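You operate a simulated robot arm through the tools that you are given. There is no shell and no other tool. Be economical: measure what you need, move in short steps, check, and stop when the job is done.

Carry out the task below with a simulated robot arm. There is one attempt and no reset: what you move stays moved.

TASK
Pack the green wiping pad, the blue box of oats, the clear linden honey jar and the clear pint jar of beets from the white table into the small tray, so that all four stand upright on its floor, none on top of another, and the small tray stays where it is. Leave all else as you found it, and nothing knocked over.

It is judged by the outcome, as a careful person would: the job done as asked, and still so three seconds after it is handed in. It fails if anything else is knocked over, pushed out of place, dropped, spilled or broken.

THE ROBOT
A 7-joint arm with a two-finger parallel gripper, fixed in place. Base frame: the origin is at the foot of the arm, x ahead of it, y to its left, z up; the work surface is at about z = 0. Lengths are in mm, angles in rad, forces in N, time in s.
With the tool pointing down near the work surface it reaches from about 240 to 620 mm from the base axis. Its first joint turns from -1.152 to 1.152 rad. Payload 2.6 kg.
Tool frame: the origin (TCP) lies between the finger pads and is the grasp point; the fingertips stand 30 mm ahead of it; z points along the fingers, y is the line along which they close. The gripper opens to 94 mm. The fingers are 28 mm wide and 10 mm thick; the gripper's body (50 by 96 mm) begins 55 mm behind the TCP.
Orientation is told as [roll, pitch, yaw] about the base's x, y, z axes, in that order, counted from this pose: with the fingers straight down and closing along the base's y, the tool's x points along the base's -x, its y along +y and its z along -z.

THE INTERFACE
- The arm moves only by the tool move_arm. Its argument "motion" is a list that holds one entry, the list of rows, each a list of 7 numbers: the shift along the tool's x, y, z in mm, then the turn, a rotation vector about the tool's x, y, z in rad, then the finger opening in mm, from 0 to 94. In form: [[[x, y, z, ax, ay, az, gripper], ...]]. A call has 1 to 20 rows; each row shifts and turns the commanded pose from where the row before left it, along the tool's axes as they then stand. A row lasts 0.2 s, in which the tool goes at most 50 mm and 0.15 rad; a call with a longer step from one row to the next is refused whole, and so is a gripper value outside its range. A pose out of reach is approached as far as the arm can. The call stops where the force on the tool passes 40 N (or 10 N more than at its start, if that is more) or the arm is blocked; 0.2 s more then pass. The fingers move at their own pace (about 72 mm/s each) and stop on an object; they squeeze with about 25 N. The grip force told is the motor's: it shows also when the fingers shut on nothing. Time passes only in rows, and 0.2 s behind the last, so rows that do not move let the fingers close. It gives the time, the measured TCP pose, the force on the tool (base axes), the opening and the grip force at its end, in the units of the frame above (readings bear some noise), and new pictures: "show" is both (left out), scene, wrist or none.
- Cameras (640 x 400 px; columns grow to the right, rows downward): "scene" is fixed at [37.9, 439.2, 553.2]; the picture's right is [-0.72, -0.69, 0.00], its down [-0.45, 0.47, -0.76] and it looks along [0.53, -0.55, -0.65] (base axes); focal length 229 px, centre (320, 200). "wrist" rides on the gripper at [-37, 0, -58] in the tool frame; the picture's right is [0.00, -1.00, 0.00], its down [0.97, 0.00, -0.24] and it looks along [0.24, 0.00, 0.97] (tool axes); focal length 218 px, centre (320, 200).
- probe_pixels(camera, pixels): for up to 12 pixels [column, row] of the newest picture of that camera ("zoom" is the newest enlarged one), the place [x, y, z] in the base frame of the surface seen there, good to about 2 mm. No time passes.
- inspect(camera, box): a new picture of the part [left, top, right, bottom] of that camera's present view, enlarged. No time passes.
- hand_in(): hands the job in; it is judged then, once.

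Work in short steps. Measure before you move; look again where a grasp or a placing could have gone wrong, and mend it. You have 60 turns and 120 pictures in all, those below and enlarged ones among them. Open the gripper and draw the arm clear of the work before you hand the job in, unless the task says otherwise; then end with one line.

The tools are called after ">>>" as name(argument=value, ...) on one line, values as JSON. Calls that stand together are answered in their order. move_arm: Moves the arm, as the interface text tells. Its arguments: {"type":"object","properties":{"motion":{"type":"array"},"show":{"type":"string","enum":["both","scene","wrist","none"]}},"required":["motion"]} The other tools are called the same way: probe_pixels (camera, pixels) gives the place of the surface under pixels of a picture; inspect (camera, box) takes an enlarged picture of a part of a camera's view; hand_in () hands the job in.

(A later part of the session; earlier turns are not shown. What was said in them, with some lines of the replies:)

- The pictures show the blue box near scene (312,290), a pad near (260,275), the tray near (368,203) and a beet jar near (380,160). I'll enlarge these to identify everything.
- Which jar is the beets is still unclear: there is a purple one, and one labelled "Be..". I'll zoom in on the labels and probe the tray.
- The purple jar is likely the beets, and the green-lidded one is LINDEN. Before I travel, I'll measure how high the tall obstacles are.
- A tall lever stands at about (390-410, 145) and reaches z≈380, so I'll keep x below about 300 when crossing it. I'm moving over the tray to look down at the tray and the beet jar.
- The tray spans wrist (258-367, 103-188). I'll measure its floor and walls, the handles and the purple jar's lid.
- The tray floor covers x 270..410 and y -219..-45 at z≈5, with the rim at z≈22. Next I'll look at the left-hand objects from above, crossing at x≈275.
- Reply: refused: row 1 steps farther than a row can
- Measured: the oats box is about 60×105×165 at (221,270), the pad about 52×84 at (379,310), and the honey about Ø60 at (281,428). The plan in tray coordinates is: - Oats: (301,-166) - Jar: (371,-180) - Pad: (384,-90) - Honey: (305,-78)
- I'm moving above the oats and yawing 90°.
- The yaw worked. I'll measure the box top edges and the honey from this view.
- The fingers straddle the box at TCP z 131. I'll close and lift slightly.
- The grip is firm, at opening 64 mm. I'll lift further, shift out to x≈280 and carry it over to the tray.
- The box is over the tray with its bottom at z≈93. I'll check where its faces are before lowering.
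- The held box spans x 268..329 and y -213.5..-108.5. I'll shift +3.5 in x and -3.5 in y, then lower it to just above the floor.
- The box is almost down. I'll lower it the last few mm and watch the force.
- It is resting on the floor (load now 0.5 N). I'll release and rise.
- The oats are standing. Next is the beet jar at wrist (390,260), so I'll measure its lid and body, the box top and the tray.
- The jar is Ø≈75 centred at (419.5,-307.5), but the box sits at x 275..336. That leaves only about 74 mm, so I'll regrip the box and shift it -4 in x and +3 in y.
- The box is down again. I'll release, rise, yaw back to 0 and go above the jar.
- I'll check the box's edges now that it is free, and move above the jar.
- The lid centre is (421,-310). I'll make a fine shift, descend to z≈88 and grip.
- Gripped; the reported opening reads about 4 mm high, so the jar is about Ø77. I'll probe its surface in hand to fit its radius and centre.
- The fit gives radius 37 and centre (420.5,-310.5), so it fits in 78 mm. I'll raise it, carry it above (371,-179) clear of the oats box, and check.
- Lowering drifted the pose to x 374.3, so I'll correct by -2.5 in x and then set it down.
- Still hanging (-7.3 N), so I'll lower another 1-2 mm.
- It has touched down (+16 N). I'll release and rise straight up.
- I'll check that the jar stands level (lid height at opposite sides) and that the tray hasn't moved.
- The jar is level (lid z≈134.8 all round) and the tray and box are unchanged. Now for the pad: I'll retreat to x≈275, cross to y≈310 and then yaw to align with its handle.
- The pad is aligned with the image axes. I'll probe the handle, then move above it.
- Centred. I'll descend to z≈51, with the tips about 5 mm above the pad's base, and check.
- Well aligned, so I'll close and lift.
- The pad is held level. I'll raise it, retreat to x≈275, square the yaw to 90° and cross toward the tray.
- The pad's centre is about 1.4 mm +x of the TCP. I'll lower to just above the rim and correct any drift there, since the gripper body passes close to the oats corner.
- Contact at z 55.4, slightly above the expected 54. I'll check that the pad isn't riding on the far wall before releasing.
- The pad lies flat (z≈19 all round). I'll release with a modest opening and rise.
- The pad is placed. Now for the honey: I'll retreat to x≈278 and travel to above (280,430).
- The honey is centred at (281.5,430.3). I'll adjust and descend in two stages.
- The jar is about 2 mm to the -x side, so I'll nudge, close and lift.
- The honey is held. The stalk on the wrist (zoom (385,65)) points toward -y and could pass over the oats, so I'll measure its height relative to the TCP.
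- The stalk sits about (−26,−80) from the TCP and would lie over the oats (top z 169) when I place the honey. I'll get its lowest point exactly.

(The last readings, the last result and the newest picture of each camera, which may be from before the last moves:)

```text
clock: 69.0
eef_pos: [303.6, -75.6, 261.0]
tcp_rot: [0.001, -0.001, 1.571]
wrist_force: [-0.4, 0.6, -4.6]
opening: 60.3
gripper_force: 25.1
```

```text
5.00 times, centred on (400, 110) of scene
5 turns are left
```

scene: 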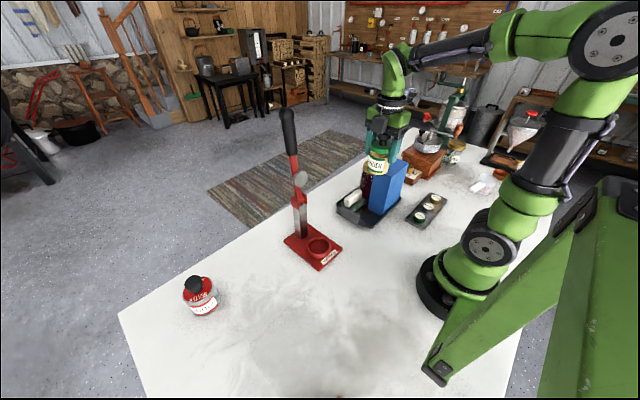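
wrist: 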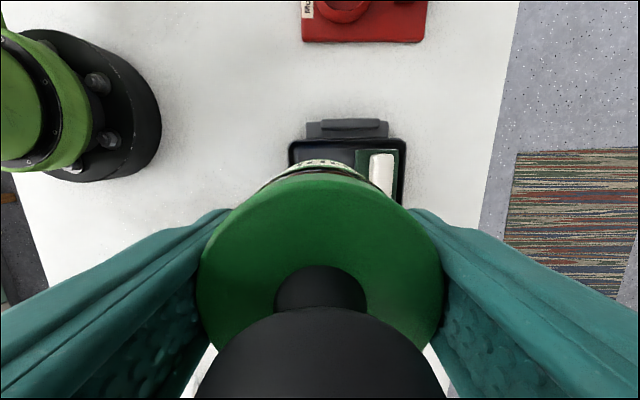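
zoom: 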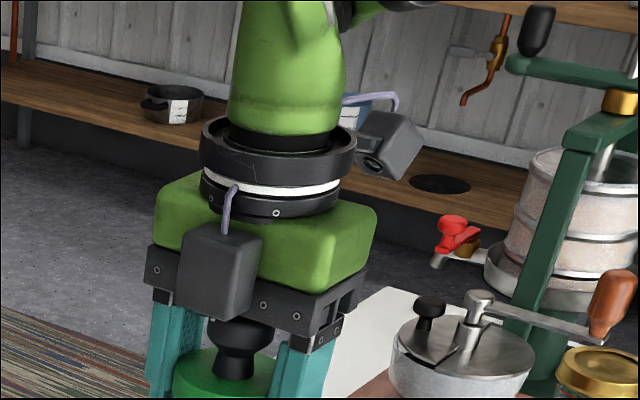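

I'll probe the stalk's underside here, then lower to TCP z≈105, where the stalk still clears, and look.

>>> probe_pixels(camera="zoom", pixels=[[360, 160], [372, 172], [395, 178], [400, 165], [385, 150], [410, 160], [250, 210], [330, 320], [415, 148]])

>>> move_arm(motion=[[[0, 0, 45, 0, 0, 0, 40], [0, 0, 45, 0, 0, 0, 40], [0, 0, 40, 0, 0, 0, 40], [0, 0, 26, 0, 0, 0, 40], [0, 0, 0, 0, 0, 0, 40]]])

>>> probe_pixels(camera="wrist", pixels=[[210, 260], [435, 260], [320, 180], [320, 165], [320, 130], [360, 170], [200, 140]])

>>> inspect(camera="scene", box=[335, 110, 435, 220])

```text
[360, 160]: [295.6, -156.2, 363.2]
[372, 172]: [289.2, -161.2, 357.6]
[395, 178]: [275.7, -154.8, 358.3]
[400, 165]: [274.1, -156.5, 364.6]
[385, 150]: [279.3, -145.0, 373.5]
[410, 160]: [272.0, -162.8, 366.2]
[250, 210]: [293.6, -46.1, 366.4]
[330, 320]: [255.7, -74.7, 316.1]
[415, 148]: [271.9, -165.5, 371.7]
```

```text
clock: 70.2
eef_pos: [303.6, -75.9, 103.2]
tcp_rot: [0.002, 0.001, 1.572]
wrist_force: [1.0, -0.4, -3.9]
opening: 60.4
gripper_force: 25.2
```

scene: 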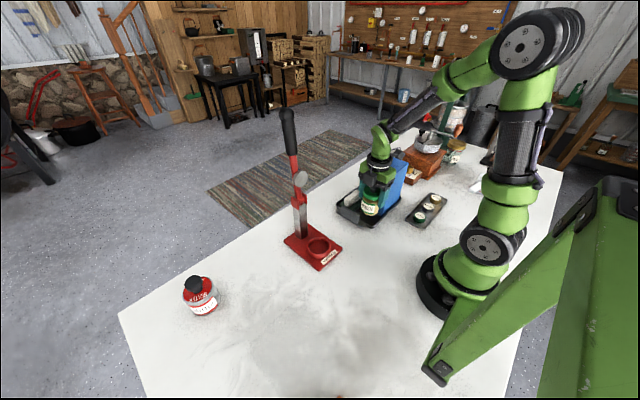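
wrist: 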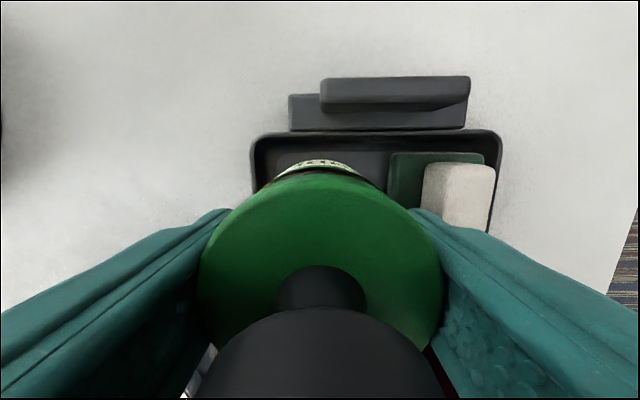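

```text
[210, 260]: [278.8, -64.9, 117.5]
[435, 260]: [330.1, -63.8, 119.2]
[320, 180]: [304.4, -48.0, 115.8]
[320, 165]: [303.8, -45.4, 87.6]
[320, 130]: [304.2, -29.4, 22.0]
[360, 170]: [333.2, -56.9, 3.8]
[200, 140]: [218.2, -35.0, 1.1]
```

```text
3.64 times, centred on (385, 165) of scene
4 turns are left
```

zoom: 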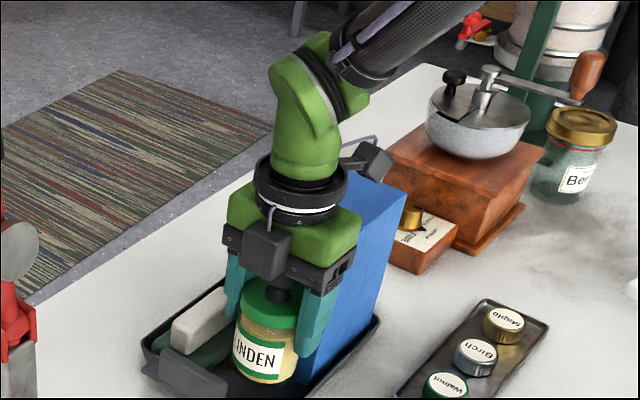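

The stalk's underside is about 96 mm above the TCP, so at the final TCP z of about 76 it just clears the oats. The honey's centre is (304,-76), with 3-4 mm free on either side. I'll lower it gently to about 1 mm above the floor.

>>> move_arm(motion=[[[0, 0, 12, 0, 0, 0, 40], [0, 0, 8, 0, 0, 0, 40], [0, 0, 4, 0, 0, 0, 40], [0, 0, 2, 0, 0, 0, 40], [0, 0, 0, 0, 0, 0, 40]]])

>>> probe_pixels(camera="wrist", pixels=[[210, 260], [435, 260], [320, 180], [320, 165]])

>>> inspect(camera="scene", box=[335, 130, 435, 230])

```text
clock: 71.4
eef_pos: [304.8, -76.9, 77.0]
tcp_rot: [0.0, -0.003, 1.57]
wrist_force: [1.2, -0.2, -3.3]
opening: 60.3
gripper_force: 24.9
```

scene: 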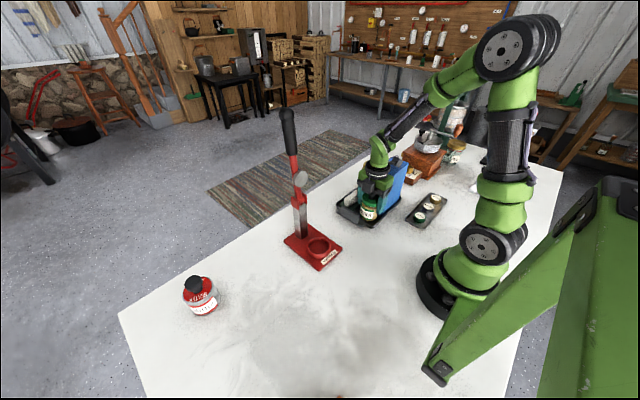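
wrist: 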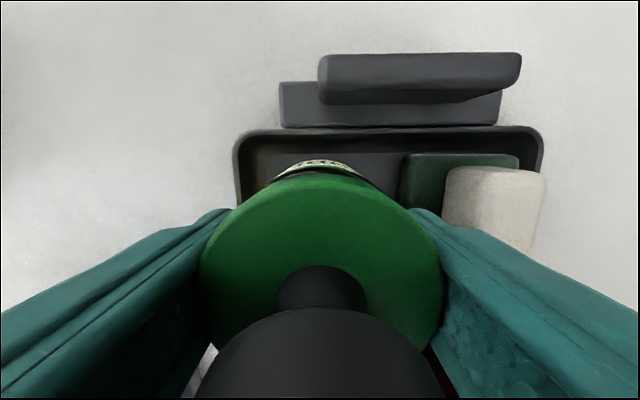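

```text
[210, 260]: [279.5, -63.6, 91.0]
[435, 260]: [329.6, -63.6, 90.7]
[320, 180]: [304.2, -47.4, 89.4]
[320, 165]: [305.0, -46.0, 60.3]
```

```text
4.00 times, centred on (385, 180) of scene
3 turns are left
```

zoom: 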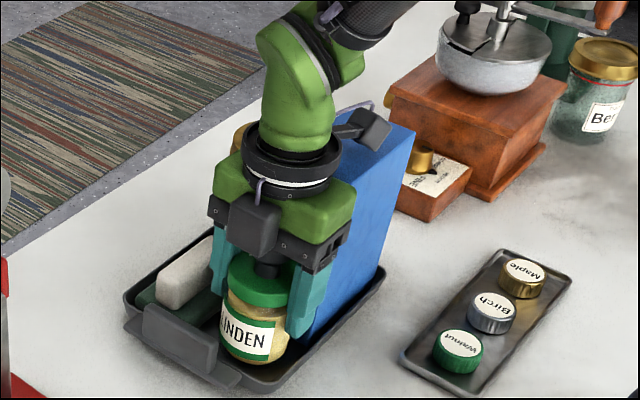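

The lid is at z≈90.7, so the bottom is within about 1 mm of the floor and the pose is on target. I'll settle it, release, rise straight up and draw clear.

>>> move_arm(motion=[[[0, 0, 0.8, 0, 0, 0, 40], [0, 0, 0, 0, 0, 0, 40], [0, 0, 0, 0, 0, 0, 66], [0, 0, 0, 0, 0, 0, 74], [0, 0, 0, 0, 0, 0, 74], [0, 0, 0, 0, 0, 0, 74], [0, 0, -10, 0, 0, 0, 74], [0, 0, -20, 0, 0, 0, 74], [0, 0, -40, 0, 0, 0, 74], [0, 0, -49, 0, 0, 0, 74], [0, 0, -49, 0, 0, 0, 74], [0, 0, -40, 0, 0, 0, 74], [-40, 10, 0, 0, 0, 0, 74], [-40, 10, 0, 0, 0, 0, 74], [0, 0, 0, 0, 0, 0, 74]]])

>>> inspect(camera="scene", box=[335, 140, 435, 230])

>>> probe_pixels(camera="scene", pixels=[[370, 198], [390, 170], [352, 198], [371, 165]])

```text
clock: 74.6
eef_pos: [283.1, 4.0, 284.3]
tcp_rot: [0.0, -0.001, 1.572]
wrist_force: [-0.2, 0.6, 1.0]
opening: 74.1
gripper_force: 0.1
```

scene: 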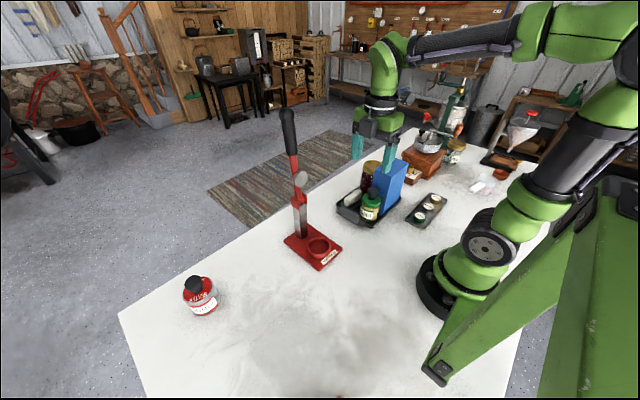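
wrist: 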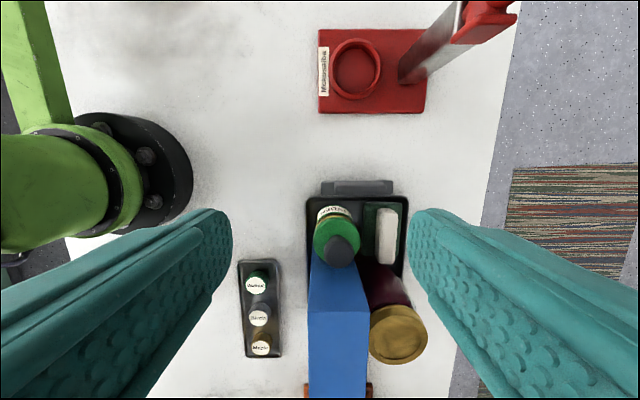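

```text
4.44 times, centred on (385, 185) of scene
```

zoom: 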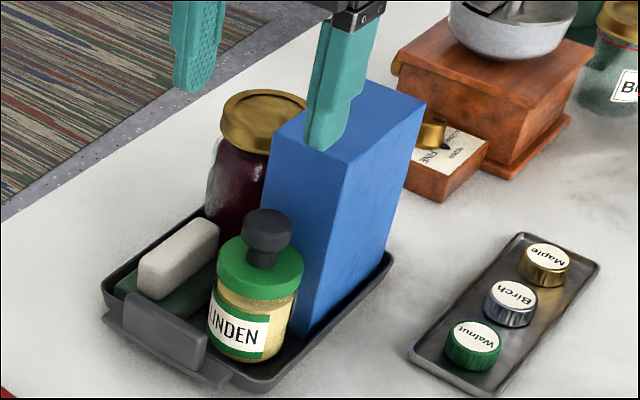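

```text
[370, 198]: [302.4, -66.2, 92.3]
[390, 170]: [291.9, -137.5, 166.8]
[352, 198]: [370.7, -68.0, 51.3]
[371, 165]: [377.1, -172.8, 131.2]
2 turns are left
```

All four items stand upright on the tray's floor, nothing else has been disturbed, and the arm is clear with the gripper open. I'm handing in.

>>> hand_in()

```text
The job is handed in.
```

I handed the job in with the green wiping pad, the oats, the linden honey and the beets all upright on the small tray's floor. Nothing is stacked, the tray did not move, and nothing else was disturbed. I took the purple jar to be the beets from its contents, because I never saw a label on it.
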